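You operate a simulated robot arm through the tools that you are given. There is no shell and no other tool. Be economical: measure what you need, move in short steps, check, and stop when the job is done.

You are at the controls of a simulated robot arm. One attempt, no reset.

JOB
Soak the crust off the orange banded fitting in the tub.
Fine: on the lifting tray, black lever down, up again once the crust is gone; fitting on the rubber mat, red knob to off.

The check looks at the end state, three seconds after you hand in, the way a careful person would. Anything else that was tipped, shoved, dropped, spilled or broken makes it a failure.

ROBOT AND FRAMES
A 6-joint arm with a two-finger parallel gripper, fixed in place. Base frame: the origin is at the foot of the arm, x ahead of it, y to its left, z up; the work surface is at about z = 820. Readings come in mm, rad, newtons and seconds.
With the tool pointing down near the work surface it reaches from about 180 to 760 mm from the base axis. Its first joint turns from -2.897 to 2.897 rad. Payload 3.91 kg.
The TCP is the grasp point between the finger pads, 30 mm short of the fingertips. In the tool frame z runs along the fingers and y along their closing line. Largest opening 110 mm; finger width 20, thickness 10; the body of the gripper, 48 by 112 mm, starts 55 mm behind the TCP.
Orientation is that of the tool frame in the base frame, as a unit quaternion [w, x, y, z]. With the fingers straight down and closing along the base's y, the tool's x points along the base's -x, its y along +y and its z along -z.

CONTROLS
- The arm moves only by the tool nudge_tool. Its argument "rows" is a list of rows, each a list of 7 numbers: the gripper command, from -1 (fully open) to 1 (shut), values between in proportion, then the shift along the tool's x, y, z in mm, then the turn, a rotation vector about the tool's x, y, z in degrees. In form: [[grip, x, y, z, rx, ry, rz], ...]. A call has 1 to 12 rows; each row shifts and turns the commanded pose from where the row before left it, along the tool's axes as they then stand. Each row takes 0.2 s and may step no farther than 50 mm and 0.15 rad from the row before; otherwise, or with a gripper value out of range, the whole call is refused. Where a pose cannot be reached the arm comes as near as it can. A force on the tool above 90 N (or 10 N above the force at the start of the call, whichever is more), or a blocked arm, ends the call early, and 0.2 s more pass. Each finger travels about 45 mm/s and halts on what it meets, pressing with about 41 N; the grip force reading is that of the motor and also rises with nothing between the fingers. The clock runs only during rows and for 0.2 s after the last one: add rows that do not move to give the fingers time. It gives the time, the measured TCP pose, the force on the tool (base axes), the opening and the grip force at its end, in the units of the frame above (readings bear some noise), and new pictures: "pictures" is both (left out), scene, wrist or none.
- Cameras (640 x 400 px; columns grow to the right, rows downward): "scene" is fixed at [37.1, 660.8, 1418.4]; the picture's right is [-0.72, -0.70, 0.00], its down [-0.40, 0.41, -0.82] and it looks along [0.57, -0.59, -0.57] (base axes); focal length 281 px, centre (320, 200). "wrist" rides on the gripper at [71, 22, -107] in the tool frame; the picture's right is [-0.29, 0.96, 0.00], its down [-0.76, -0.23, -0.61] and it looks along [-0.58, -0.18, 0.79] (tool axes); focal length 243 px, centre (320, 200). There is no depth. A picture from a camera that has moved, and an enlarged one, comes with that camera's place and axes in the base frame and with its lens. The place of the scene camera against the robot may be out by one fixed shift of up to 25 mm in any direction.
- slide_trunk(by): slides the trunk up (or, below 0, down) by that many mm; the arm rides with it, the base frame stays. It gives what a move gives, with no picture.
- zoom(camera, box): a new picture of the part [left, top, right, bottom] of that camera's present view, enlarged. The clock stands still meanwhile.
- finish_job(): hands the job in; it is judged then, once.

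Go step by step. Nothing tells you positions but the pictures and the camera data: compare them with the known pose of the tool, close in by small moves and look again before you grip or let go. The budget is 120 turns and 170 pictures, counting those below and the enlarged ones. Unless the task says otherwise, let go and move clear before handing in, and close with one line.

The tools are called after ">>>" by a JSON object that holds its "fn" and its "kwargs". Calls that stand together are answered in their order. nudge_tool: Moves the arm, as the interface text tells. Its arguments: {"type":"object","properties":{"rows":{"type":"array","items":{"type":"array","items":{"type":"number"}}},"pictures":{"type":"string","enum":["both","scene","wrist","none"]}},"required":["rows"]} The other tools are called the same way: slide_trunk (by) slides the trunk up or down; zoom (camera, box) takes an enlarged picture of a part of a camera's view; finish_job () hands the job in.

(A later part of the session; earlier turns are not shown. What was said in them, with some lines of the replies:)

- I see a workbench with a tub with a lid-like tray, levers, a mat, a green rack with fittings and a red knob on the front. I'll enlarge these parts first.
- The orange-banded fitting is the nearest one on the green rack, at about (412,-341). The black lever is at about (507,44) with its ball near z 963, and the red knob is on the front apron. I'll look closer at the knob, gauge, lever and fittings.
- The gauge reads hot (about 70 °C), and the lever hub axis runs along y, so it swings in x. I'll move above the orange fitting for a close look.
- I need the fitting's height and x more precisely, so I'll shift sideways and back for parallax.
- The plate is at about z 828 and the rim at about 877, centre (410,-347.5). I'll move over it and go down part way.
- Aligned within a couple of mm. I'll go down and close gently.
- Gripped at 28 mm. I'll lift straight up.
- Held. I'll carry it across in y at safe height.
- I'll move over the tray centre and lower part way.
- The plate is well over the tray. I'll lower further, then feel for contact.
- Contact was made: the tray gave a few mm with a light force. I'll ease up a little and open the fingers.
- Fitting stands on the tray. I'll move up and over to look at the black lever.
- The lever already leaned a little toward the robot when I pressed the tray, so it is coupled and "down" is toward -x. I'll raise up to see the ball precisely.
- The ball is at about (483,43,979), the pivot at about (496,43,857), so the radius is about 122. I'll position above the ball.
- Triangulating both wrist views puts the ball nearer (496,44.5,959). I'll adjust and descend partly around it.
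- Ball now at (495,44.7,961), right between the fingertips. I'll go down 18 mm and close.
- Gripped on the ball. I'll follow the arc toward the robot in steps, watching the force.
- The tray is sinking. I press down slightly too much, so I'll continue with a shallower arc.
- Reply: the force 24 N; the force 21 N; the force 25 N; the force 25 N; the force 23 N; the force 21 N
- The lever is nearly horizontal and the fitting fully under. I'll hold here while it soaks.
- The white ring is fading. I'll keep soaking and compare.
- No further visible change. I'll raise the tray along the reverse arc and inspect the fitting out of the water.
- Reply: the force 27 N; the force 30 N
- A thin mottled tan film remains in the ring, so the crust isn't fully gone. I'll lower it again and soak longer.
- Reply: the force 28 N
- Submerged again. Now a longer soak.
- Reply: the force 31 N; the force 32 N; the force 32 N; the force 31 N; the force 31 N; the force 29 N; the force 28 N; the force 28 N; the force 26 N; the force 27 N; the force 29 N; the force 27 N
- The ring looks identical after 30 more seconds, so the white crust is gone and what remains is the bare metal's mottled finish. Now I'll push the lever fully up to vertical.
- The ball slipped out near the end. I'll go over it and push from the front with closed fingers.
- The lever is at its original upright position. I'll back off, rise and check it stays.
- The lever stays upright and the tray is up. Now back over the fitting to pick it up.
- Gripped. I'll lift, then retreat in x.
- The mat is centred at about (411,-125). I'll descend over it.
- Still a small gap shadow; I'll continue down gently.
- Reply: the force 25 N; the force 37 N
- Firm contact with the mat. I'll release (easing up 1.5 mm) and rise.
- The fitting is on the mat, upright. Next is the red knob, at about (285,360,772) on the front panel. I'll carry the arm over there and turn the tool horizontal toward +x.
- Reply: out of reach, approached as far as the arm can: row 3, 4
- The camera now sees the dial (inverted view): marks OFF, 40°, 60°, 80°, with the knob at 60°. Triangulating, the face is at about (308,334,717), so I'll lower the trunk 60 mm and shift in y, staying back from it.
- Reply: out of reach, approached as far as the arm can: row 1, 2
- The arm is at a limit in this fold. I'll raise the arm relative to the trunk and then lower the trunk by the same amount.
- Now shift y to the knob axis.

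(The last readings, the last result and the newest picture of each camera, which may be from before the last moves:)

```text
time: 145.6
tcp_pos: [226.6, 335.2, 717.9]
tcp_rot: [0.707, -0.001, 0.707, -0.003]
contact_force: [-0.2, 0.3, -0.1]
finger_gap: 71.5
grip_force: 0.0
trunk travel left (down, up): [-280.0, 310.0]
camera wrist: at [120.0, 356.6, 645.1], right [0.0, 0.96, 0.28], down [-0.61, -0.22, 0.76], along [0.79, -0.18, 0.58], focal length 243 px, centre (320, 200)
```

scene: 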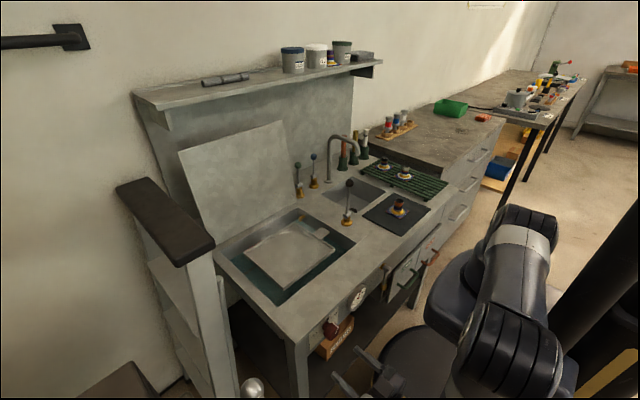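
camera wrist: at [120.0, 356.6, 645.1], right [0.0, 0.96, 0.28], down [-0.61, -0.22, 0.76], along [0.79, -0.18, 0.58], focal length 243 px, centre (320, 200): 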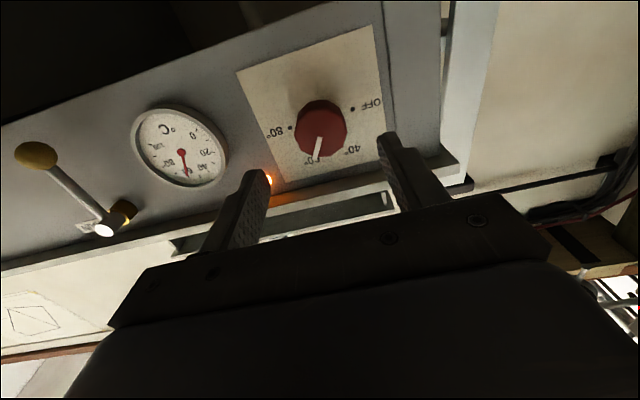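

Aligned with the knob axis. I'll pre-roll the tool by +56° so that the turn to OFF has room, then advance part way.

>>> {"fn": "nudge_tool", "kwargs": {"rows": [[-0.3, 0, 0, 0, 0, 0, 8], [-0.3, 0, 0, 0, 0, 0, 8], [-0.3, 0, 0, 0, 0, 0, 8], [-0.3, 0, 0, 0, 0, 0, 8], [-0.3, 0, 0, 0, 0, 0, 8], [-0.3, 0, 0, 0, 0, 0, 8], [-0.3, 0, 0, 0, 0, 0, 8], [-0.3, 0, 0, 20, 0, 0, 0], [-0.3, 0, 0, 0, 0, 0, 0]]}}

>>> {"fn": "zoom", "kwargs": {"camera": "scene", "box": [290, 280, 410, 390]}}

```text
time: 147.6
tcp_pos: [237.3, 546.7, 913.9]
tcp_rot: [0.626, 0.331, 0.626, 0.327]
contact_force: [0.0, -0.4, 1.0]
finger_gap: 71.5
grip_force: 0.1
out of reach, approached as far as the arm can: row 1, 2, 3, 4, 5, 6, 7, 8
trunk travel left (down, up): [-280.0, 310.0]
camera wrist: at [131.6, 618.0, 891.3], right [0.0, 0.3, 0.95], down [-0.61, -0.75, 0.24], along [0.79, -0.58, 0.18], focal length 243 px, centre (320, 200)
```

scene: 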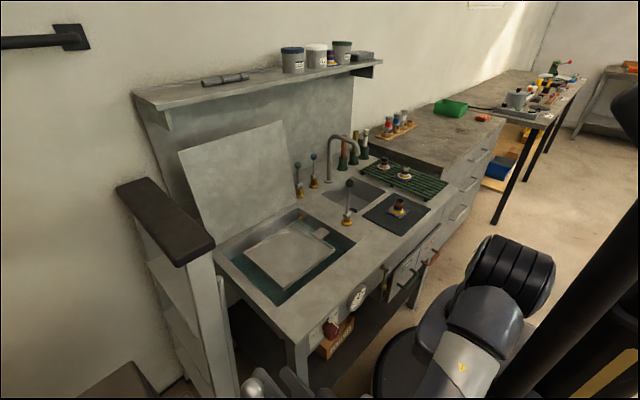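
wrist: 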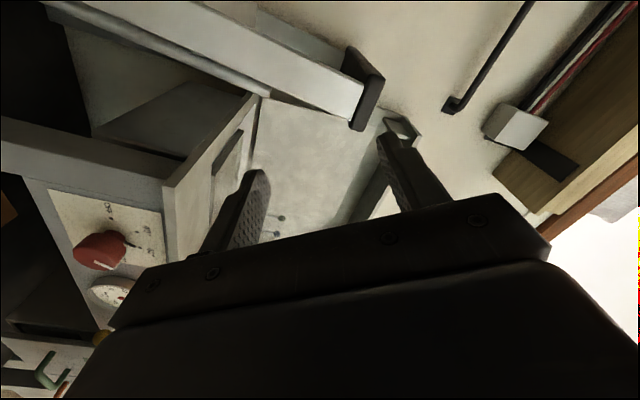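

```text
3.64 times, centred on (350, 335) of scene
camera zoom: at [37.1, 660.8, 1418.4], right [-0.72, -0.7, 0.0], down [-0.4, 0.41, -0.82], along [0.57, -0.59, -0.57], focal length 1023 px, centre (211, -291)
```

zoom: 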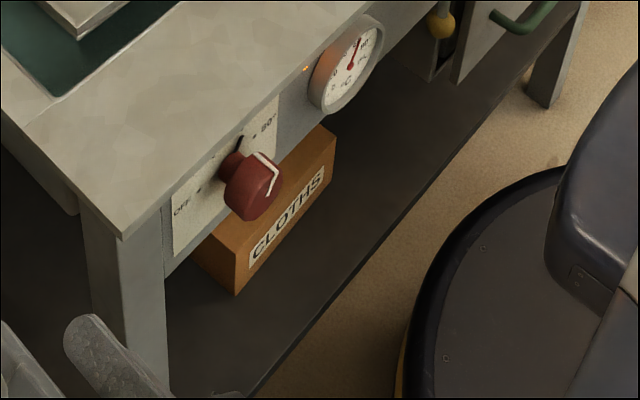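

The positive roll hits a joint limit and the arm drifted sideways (touching nothing). I'll roll back and return to the knob axis.

>>> {"fn": "nudge_tool", "kwargs": {"rows": [[-0.3, 0, 0, 0, 0, 0, -8], [-0.3, 0, 0, 0, 0, 0, -8], [-0.3, 0, 0, 0, 0, 0, -8], [-0.3, 0, 0, 0, 0, 0, -8], [-0.3, 0, 0, 0, 0, 0, -8], [-0.3, 0, 0, 0, 0, 0, -8], [-0.3, 0, 0, 0, 0, 0, -7], [-0.3, 0, 0, 0, 0, 0, 0]], "pictures": "none"}}

```text
time: 149.4
tcp_pos: [237.6, 547.2, 913.7]
tcp_rot: [0.707, 0.004, 0.707, 0.003]
contact_force: [-0.2, -0.1, 0.1]
finger_gap: 71.7
grip_force: 0.1
trunk travel left (down, up): [-280.0, 310.0]
```

>>> {"fn": "nudge_tool", "kwargs": {"rows": [[-0.3, 0, -42, -12, 0, 0, 0], [-0.3, 0, -42, 0, 0, 0, 0], [-0.3, 0, -43, 0, 0, 0, 0], [-0.3, 0, -43, 0, 0, 0, 0], [-0.3, 0, -42, 0, 0, 0, 0], [-0.3, 40, 0, 0, 0, 0, 0], [-0.3, 40, 0, 0, 0, 0, 0], [-0.3, 40, 0, 0, 0, 0, 0], [-0.3, 40, 0, 0, 0, 0, 0], [-0.3, 36, 0, 0, 0, 0, 0], [-0.3, 0, 0, 0, 0, 0, 0]], "pictures": "wrist"}}

```text
time: 151.8
tcp_pos: [223.6, 336.4, 715.5]
tcp_rot: [0.707, 0.005, 0.707, 0.004]
contact_force: [0.7, 0.7, -0.4]
finger_gap: 71.6
grip_force: 0.1
trunk travel left (down, up): [-280.0, 310.0]
camera wrist: at [116.4, 360.1, 644.3], right [0.0, 0.95, 0.3], down [-0.61, -0.24, 0.76], along [0.79, -0.19, 0.58], focal length 243 px, centre (320, 200)
```

wrist: 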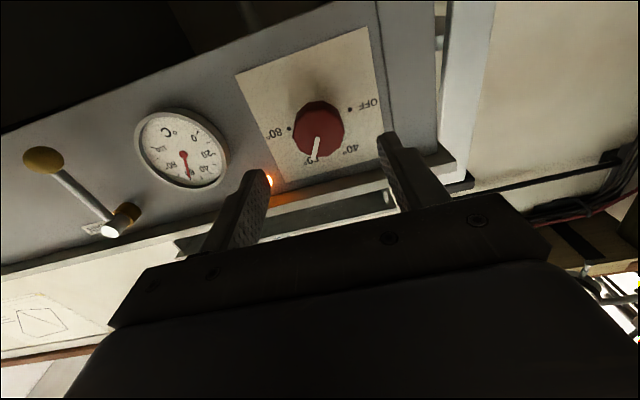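

>>> {"fn": "nudge_tool", "kwargs": {"rows": [[-0.3, -2, 0, 20, 0, 0, 0], [-0.3, 0, 0, 20, 0, 0, 0], [-0.3, 0, 0, 0, 0, 0, 0]]}}

>>> {"fn": "zoom", "kwargs": {"camera": "wrist", "box": [220, 80, 420, 210]}}

>>> {"fn": "zoom", "kwargs": {"camera": "scene", "box": [300, 280, 400, 370]}}

```text
time: 152.6
tcp_pos: [265.2, 336.4, 719.3]
tcp_rot: [0.707, 0.006, 0.707, 0.003]
contact_force: [-0.2, 0.4, 0.6]
finger_gap: 71.5
grip_force: 0.0
trunk travel left (down, up): [-280.0, 310.0]
camera wrist: at [158.1, 358.9, 647.5], right [0.0, 0.95, 0.3], down [-0.61, -0.24, 0.76], along [0.79, -0.19, 0.58], focal length 243 px, centre (320, 200)
```

scene: 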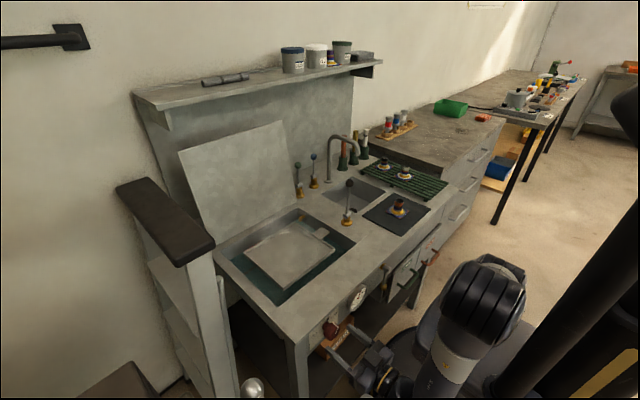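
wrist: 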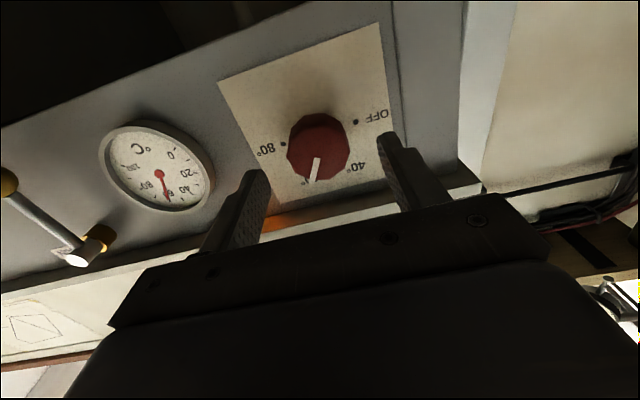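

```text
3.08 times, centred on (320, 145) of wrist
camera zoom: at [158.1, 358.9, 647.5], right [0.0, 0.95, 0.3], down [-0.61, -0.24, 0.76], along [0.79, -0.19, 0.58], focal length 746 px, centre (320, 369)
```

zoom: 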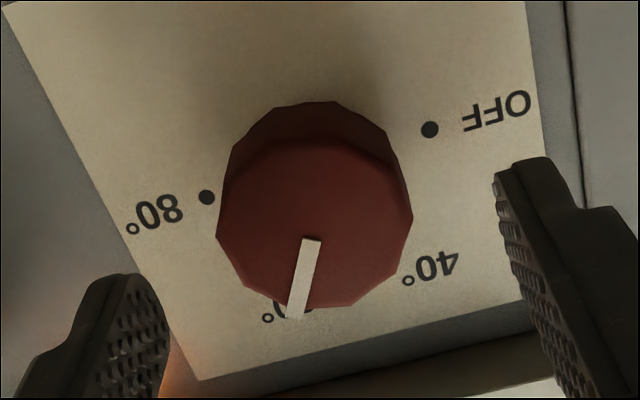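

```text
4.44 times, centred on (350, 325) of scene
camera zoom: at [37.1, 660.8, 1418.4], right [-0.72, -0.7, 0.0], down [-0.4, 0.41, -0.82], along [0.57, -0.59, -0.57], focal length 1251 px, centre (187, -356)
```

zoom: 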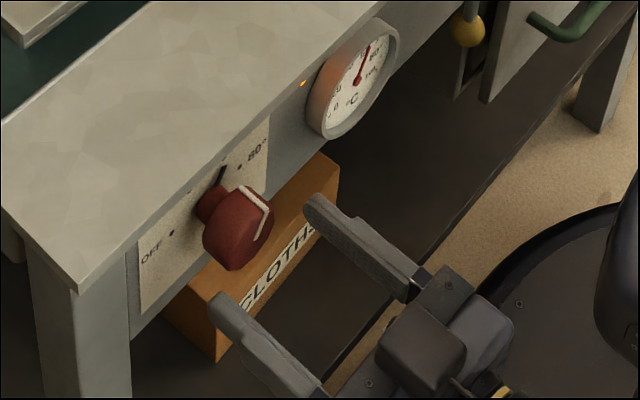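

Well aligned. I'll advance 27 mm and close on the knob.

>>> {"fn": "nudge_tool", "kwargs": {"rows": [[-0.3, 0, -2, 14, 0, 0, 0], [-0.3, 0, 0, 13, 0, 0, 0], [-0.3, 0, 0, 0, 0, 0, 0], [0.2, 0, 0, 0, 0, 0, 0], [0.5, 0, 0, 0, 0, 0, 0], [1, 0, 0, 0, 0, 0, 0], [1, 0, 0, 0, 0, 0, 0], [1, 0, 0, 0, 0, 0, 0]], "pictures": "wrist"}}

>>> {"fn": "zoom", "kwargs": {"camera": "scene", "box": [300, 280, 400, 370]}}

```text
time: 154.4
tcp_pos: [292.3, 334.8, 717.5]
tcp_rot: [0.707, 0.005, 0.707, 0.003]
contact_force: [1.4, -0.1, -0.4]
finger_gap: 41.2
grip_force: 45.2
trunk travel left (down, up): [-280.0, 310.0]
camera wrist: at [185.1, 357.8, 646.2], right [0.0, 0.95, 0.3], down [-0.61, -0.24, 0.76], along [0.79, -0.19, 0.58], focal length 243 px, centre (320, 200)
```

wrist: 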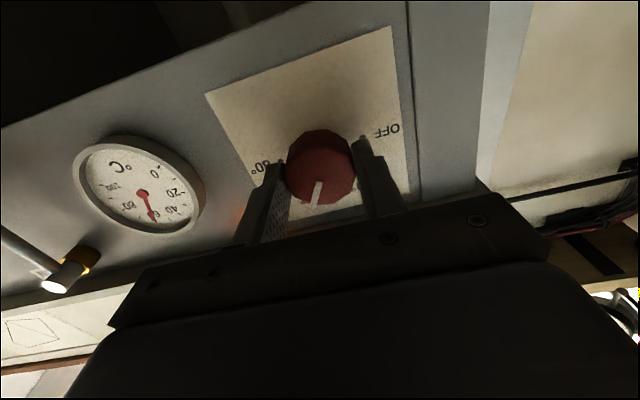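

```text
4.44 times, centred on (350, 325) of scene
camera zoom: at [37.1, 660.8, 1418.4], right [-0.72, -0.7, 0.0], down [-0.4, 0.41, -0.82], along [0.57, -0.59, -0.57], focal length 1251 px, centre (187, -356)
```

zoom: 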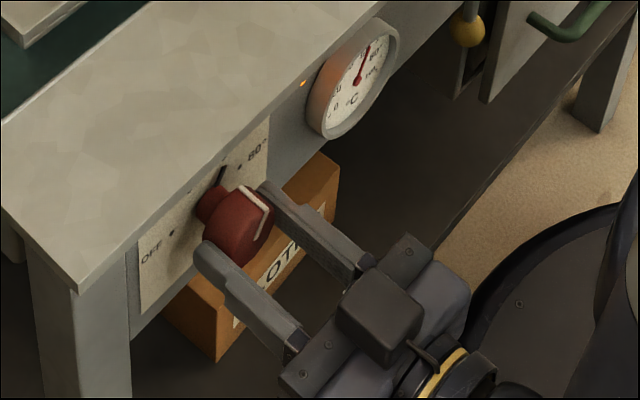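

Gripped at 41 mm. The pointer is at +30° (60° mark) and OFF at -90°, so a 120° turn about tool -z. I'll start with a small part.

>>> {"fn": "nudge_tool", "kwargs": {"rows": [[1, 0, 0, 0, 0, 0, -8], [1, 0, 0, 0, 0, 0, -8], [1, 0, 0, 0, 0, 0, -8], [1, 0, 0, 0, 0, 0, 0]], "pictures": "wrist"}}

>>> {"fn": "zoom", "kwargs": {"camera": "scene", "box": [300, 280, 400, 370]}}

```text
time: 155.4
tcp_pos: [291.1, 335.5, 718.2]
tcp_rot: [0.692, -0.142, 0.693, -0.145]
contact_force: [-17.9, -5.1, -2.1]
finger_gap: 41.0
grip_force: 44.8
trunk travel left (down, up): [-280.0, 310.0]
camera wrist: at [185.1, 326.6, 643.2], right [0.0, 0.99, -0.11], down [-0.61, 0.09, 0.79], along [0.79, 0.07, 0.6], focal length 243 px, centre (320, 200)
```

wrist: 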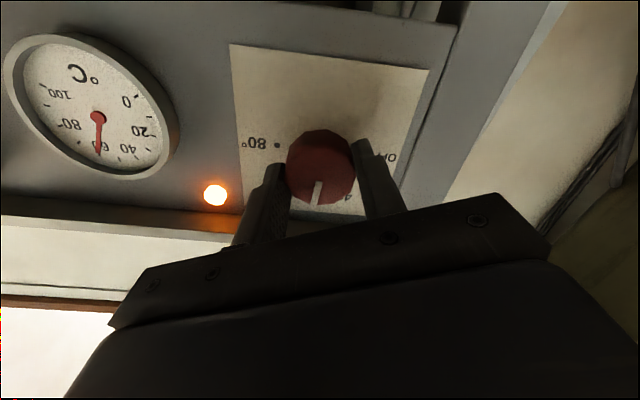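

```text
4.44 times, centred on (350, 325) of scene
camera zoom: at [37.1, 660.8, 1418.4], right [-0.72, -0.7, 0.0], down [-0.4, 0.41, -0.82], along [0.57, -0.59, -0.57], focal length 1251 px, centre (187, -356)
```

zoom: 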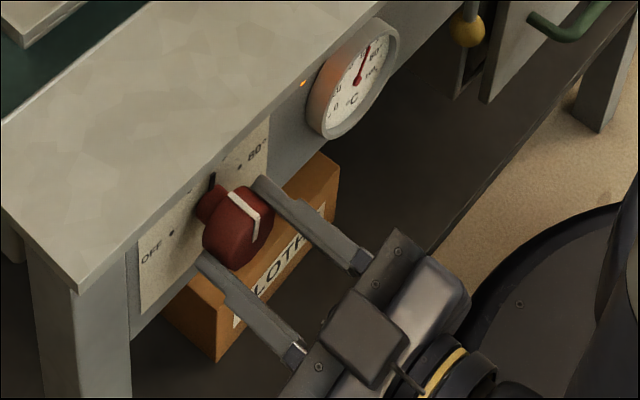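

The knob turns with the fingers. I'll continue the turn.

>>> {"fn": "nudge_tool", "kwargs": {"rows": [[1, 0, 0, 0, 0, 0, -8], [1, 0, 0, 0, 0, 0, -8], [1, 0, 0, 0, 0, 0, -8], [1, 0, 0, 0, 0, 0, -8], [1, 0, 0, 0, 0, 0, -8], [1, 0, 0, 0, 0, 0, -8], [1, 0, 0, 0, 0, 0, 0]], "pictures": "wrist"}}

>>> {"fn": "zoom", "kwargs": {"camera": "scene", "box": [300, 280, 400, 370]}}

```text
time: 157.0
tcp_pos: [291.7, 334.4, 718.1]
tcp_rot: [0.573, -0.412, 0.574, -0.416]
contact_force: [-19.3, -10.6, -11.8]
finger_gap: 41.1
grip_force: 45.2
trunk travel left (down, up): [-280.0, 310.0]
camera wrist: at [184.8, 274.6, 674.4], right [0.0, 0.58, -0.82], down [-0.6, 0.65, 0.46], along [0.8, 0.49, 0.35], focal length 243 px, centre (320, 200)
```

wrist: 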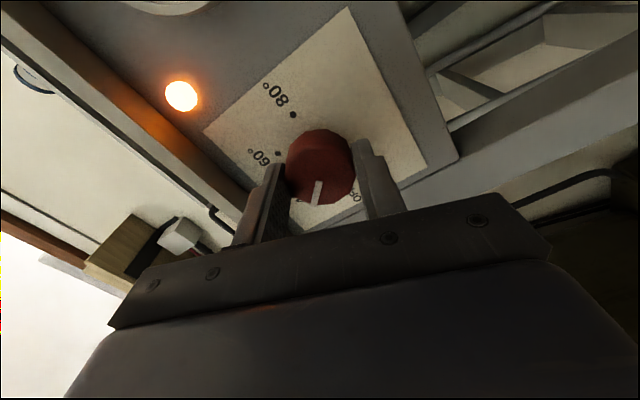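

```text
4.44 times, centred on (350, 325) of scene
camera zoom: at [37.1, 660.8, 1418.4], right [-0.72, -0.7, 0.0], down [-0.4, 0.41, -0.82], along [0.57, -0.59, -0.57], focal length 1251 px, centre (187, -356)
```

zoom: 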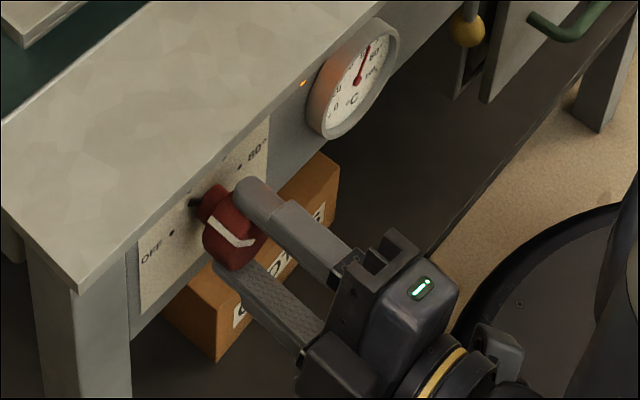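

>>> {"fn": "nudge_tool", "kwargs": {"rows": [[1, 0, 0, 0, 0, 0, -8], [1, 0, 0, 0, 0, 0, -8], [1, 0, 0, 0, 0, 0, -8], [1, 0, 0, 0, 0, 0, -8], [1, 0, 0, 0, 0, 0, -8], [1, 0, 0, 0, 0, 0, -7], [1, 0, 0, 0, 0, 0, 0]], "pictures": "wrist"}}

>>> {"fn": "zoom", "kwargs": {"camera": "scene", "box": [300, 280, 400, 370]}}

```text
time: 158.6
tcp_pos: [292.1, 335.4, 718.6]
tcp_rot: [-0.361, 0.607, -0.364, 0.608]
contact_force: [-5.5, -2.6, -4.6]
finger_gap: 41.1
grip_force: 44.7
trunk travel left (down, up): [-280.0, 310.0]
camera wrist: at [185.0, 262.1, 732.3], right [0.0, -0.2, -0.98], down [-0.61, 0.78, -0.16], along [0.8, 0.59, -0.12], focal length 243 px, centre (320, 200)
```

wrist: 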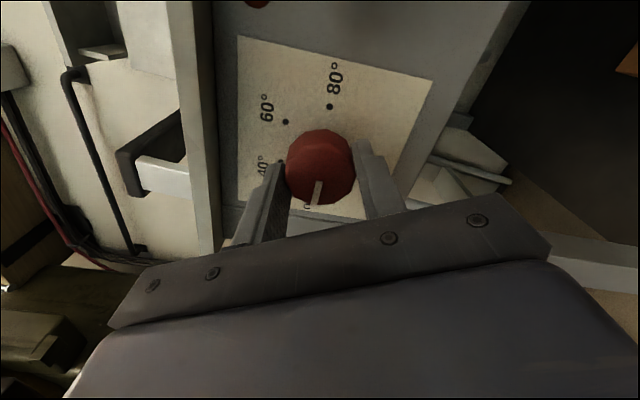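

```text
4.44 times, centred on (350, 325) of scene
camera zoom: at [37.1, 660.8, 1418.4], right [-0.72, -0.7, 0.0], down [-0.4, 0.41, -0.82], along [0.57, -0.59, -0.57], focal length 1251 px, centre (187, -356)
```

zoom: 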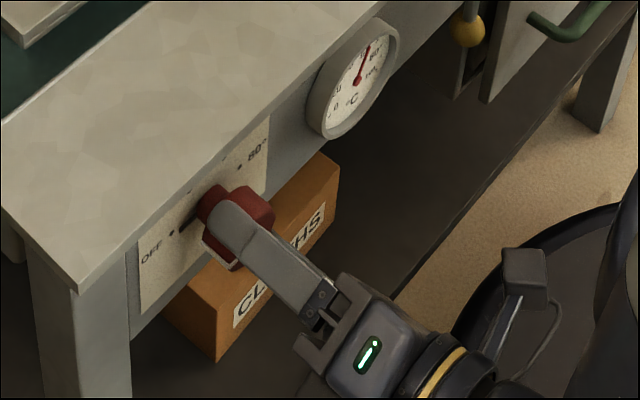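

The lamp is out and the pointer is at OFF. I'll open, back straight off and check.

>>> {"fn": "nudge_tool", "kwargs": {"rows": [[0.3, 0, 0, 0, 0, 0, 0], [-0.3, 0, 0, 0, 0, 0, 0], [-0.3, 0, 0, 0, 0, 0, 0], [-0.3, 0, 0, 0, 0, 0, 0], [-0.3, 0, 0, -20, 0, 0, 0], [-0.3, 0, 0, -30, 0, 0, 0], [-0.3, 0, 0, -20, 0, 0, 0], [-0.3, 0, 0, 0, 0, 0, 0]], "pictures": "wrist"}}

>>> {"fn": "zoom", "kwargs": {"camera": "wrist", "box": [220, 60, 420, 200]}}

>>> {"fn": "zoom", "kwargs": {"camera": "scene", "box": [300, 280, 400, 370]}}

>>> {"fn": "zoom", "kwargs": {"camera": "scene", "box": [220, 120, 460, 300]}}

```text
time: 160.4
tcp_pos: [223.5, 334.1, 718.1]
tcp_rot: [-0.361, 0.606, -0.366, 0.607]
contact_force: [-0.2, 1.0, 0.3]
finger_gap: 71.4
grip_force: 0.0
trunk travel left (down, up): [-280.0, 310.0]
camera wrist: at [116.1, 261.8, 732.8], right [0.0, -0.2, -0.98], down [-0.6, 0.78, -0.16], along [0.8, 0.59, -0.12], focal length 243 px, centre (320, 200)
```

wrist: 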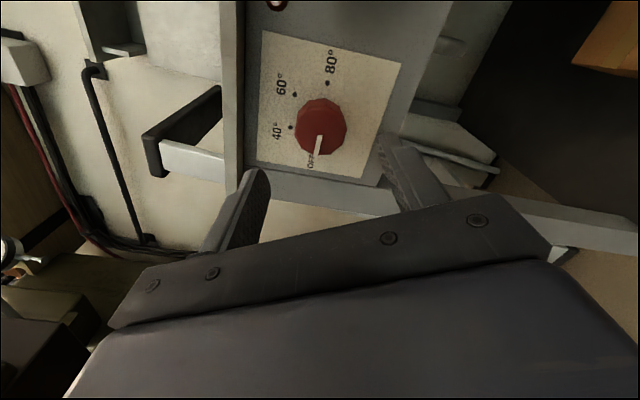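

```text
2.86 times, centred on (320, 130) of wrist
camera zoom: at [116.1, 261.8, 732.8], right [0.0, -0.2, -0.98], down [-0.6, 0.78, -0.16], along [0.8, 0.59, -0.12], focal length 693 px, centre (320, 400)
```

zoom: 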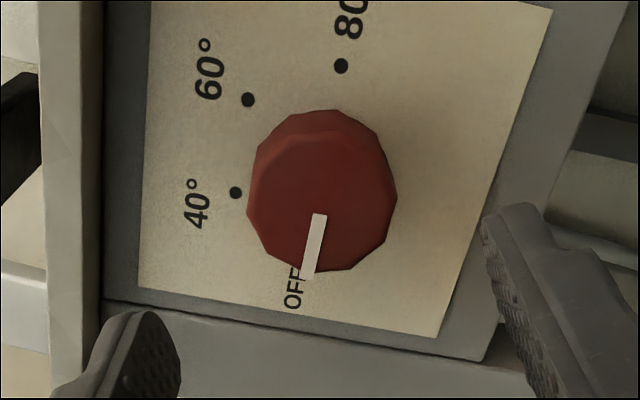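

```text
4.44 times, centred on (350, 325) of scene
camera zoom: at [37.1, 660.8, 1418.4], right [-0.72, -0.7, 0.0], down [-0.4, 0.41, -0.82], along [0.57, -0.59, -0.57], focal length 1251 px, centre (187, -356)
```

zoom: 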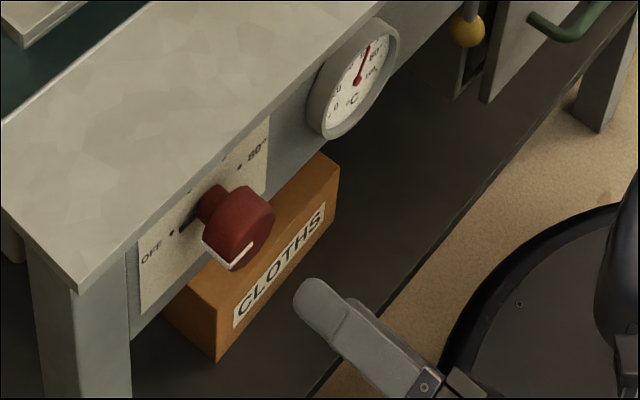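

```text
2.22 times, centred on (340, 210) of scene
camera zoom: at [37.1, 660.8, 1418.4], right [-0.72, -0.7, 0.0], down [-0.4, 0.41, -0.82], along [0.57, -0.59, -0.57], focal length 625 px, centre (276, 178)
```

zoom: 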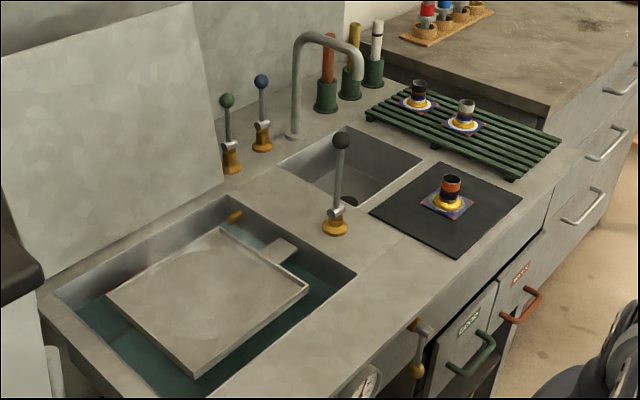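

The knob points to OFF with its lamp out. The lever is upright, the tray is raised and empty, and the fitting stands on the mat with its white crust gone. The gripper is clear, so I'm handing in.

>>> {"fn": "finish_job", "kwargs": {}}

```text
The job is handed in.
```

The job is handed in: the orange banded fitting was soaked until its white crust was gone and now stands on the rubber mat. A faint mottled ring remains that did not change with 30 more seconds of soaking, so I took it to be the bare metal. The black lever is up and the red knob is at OFF.
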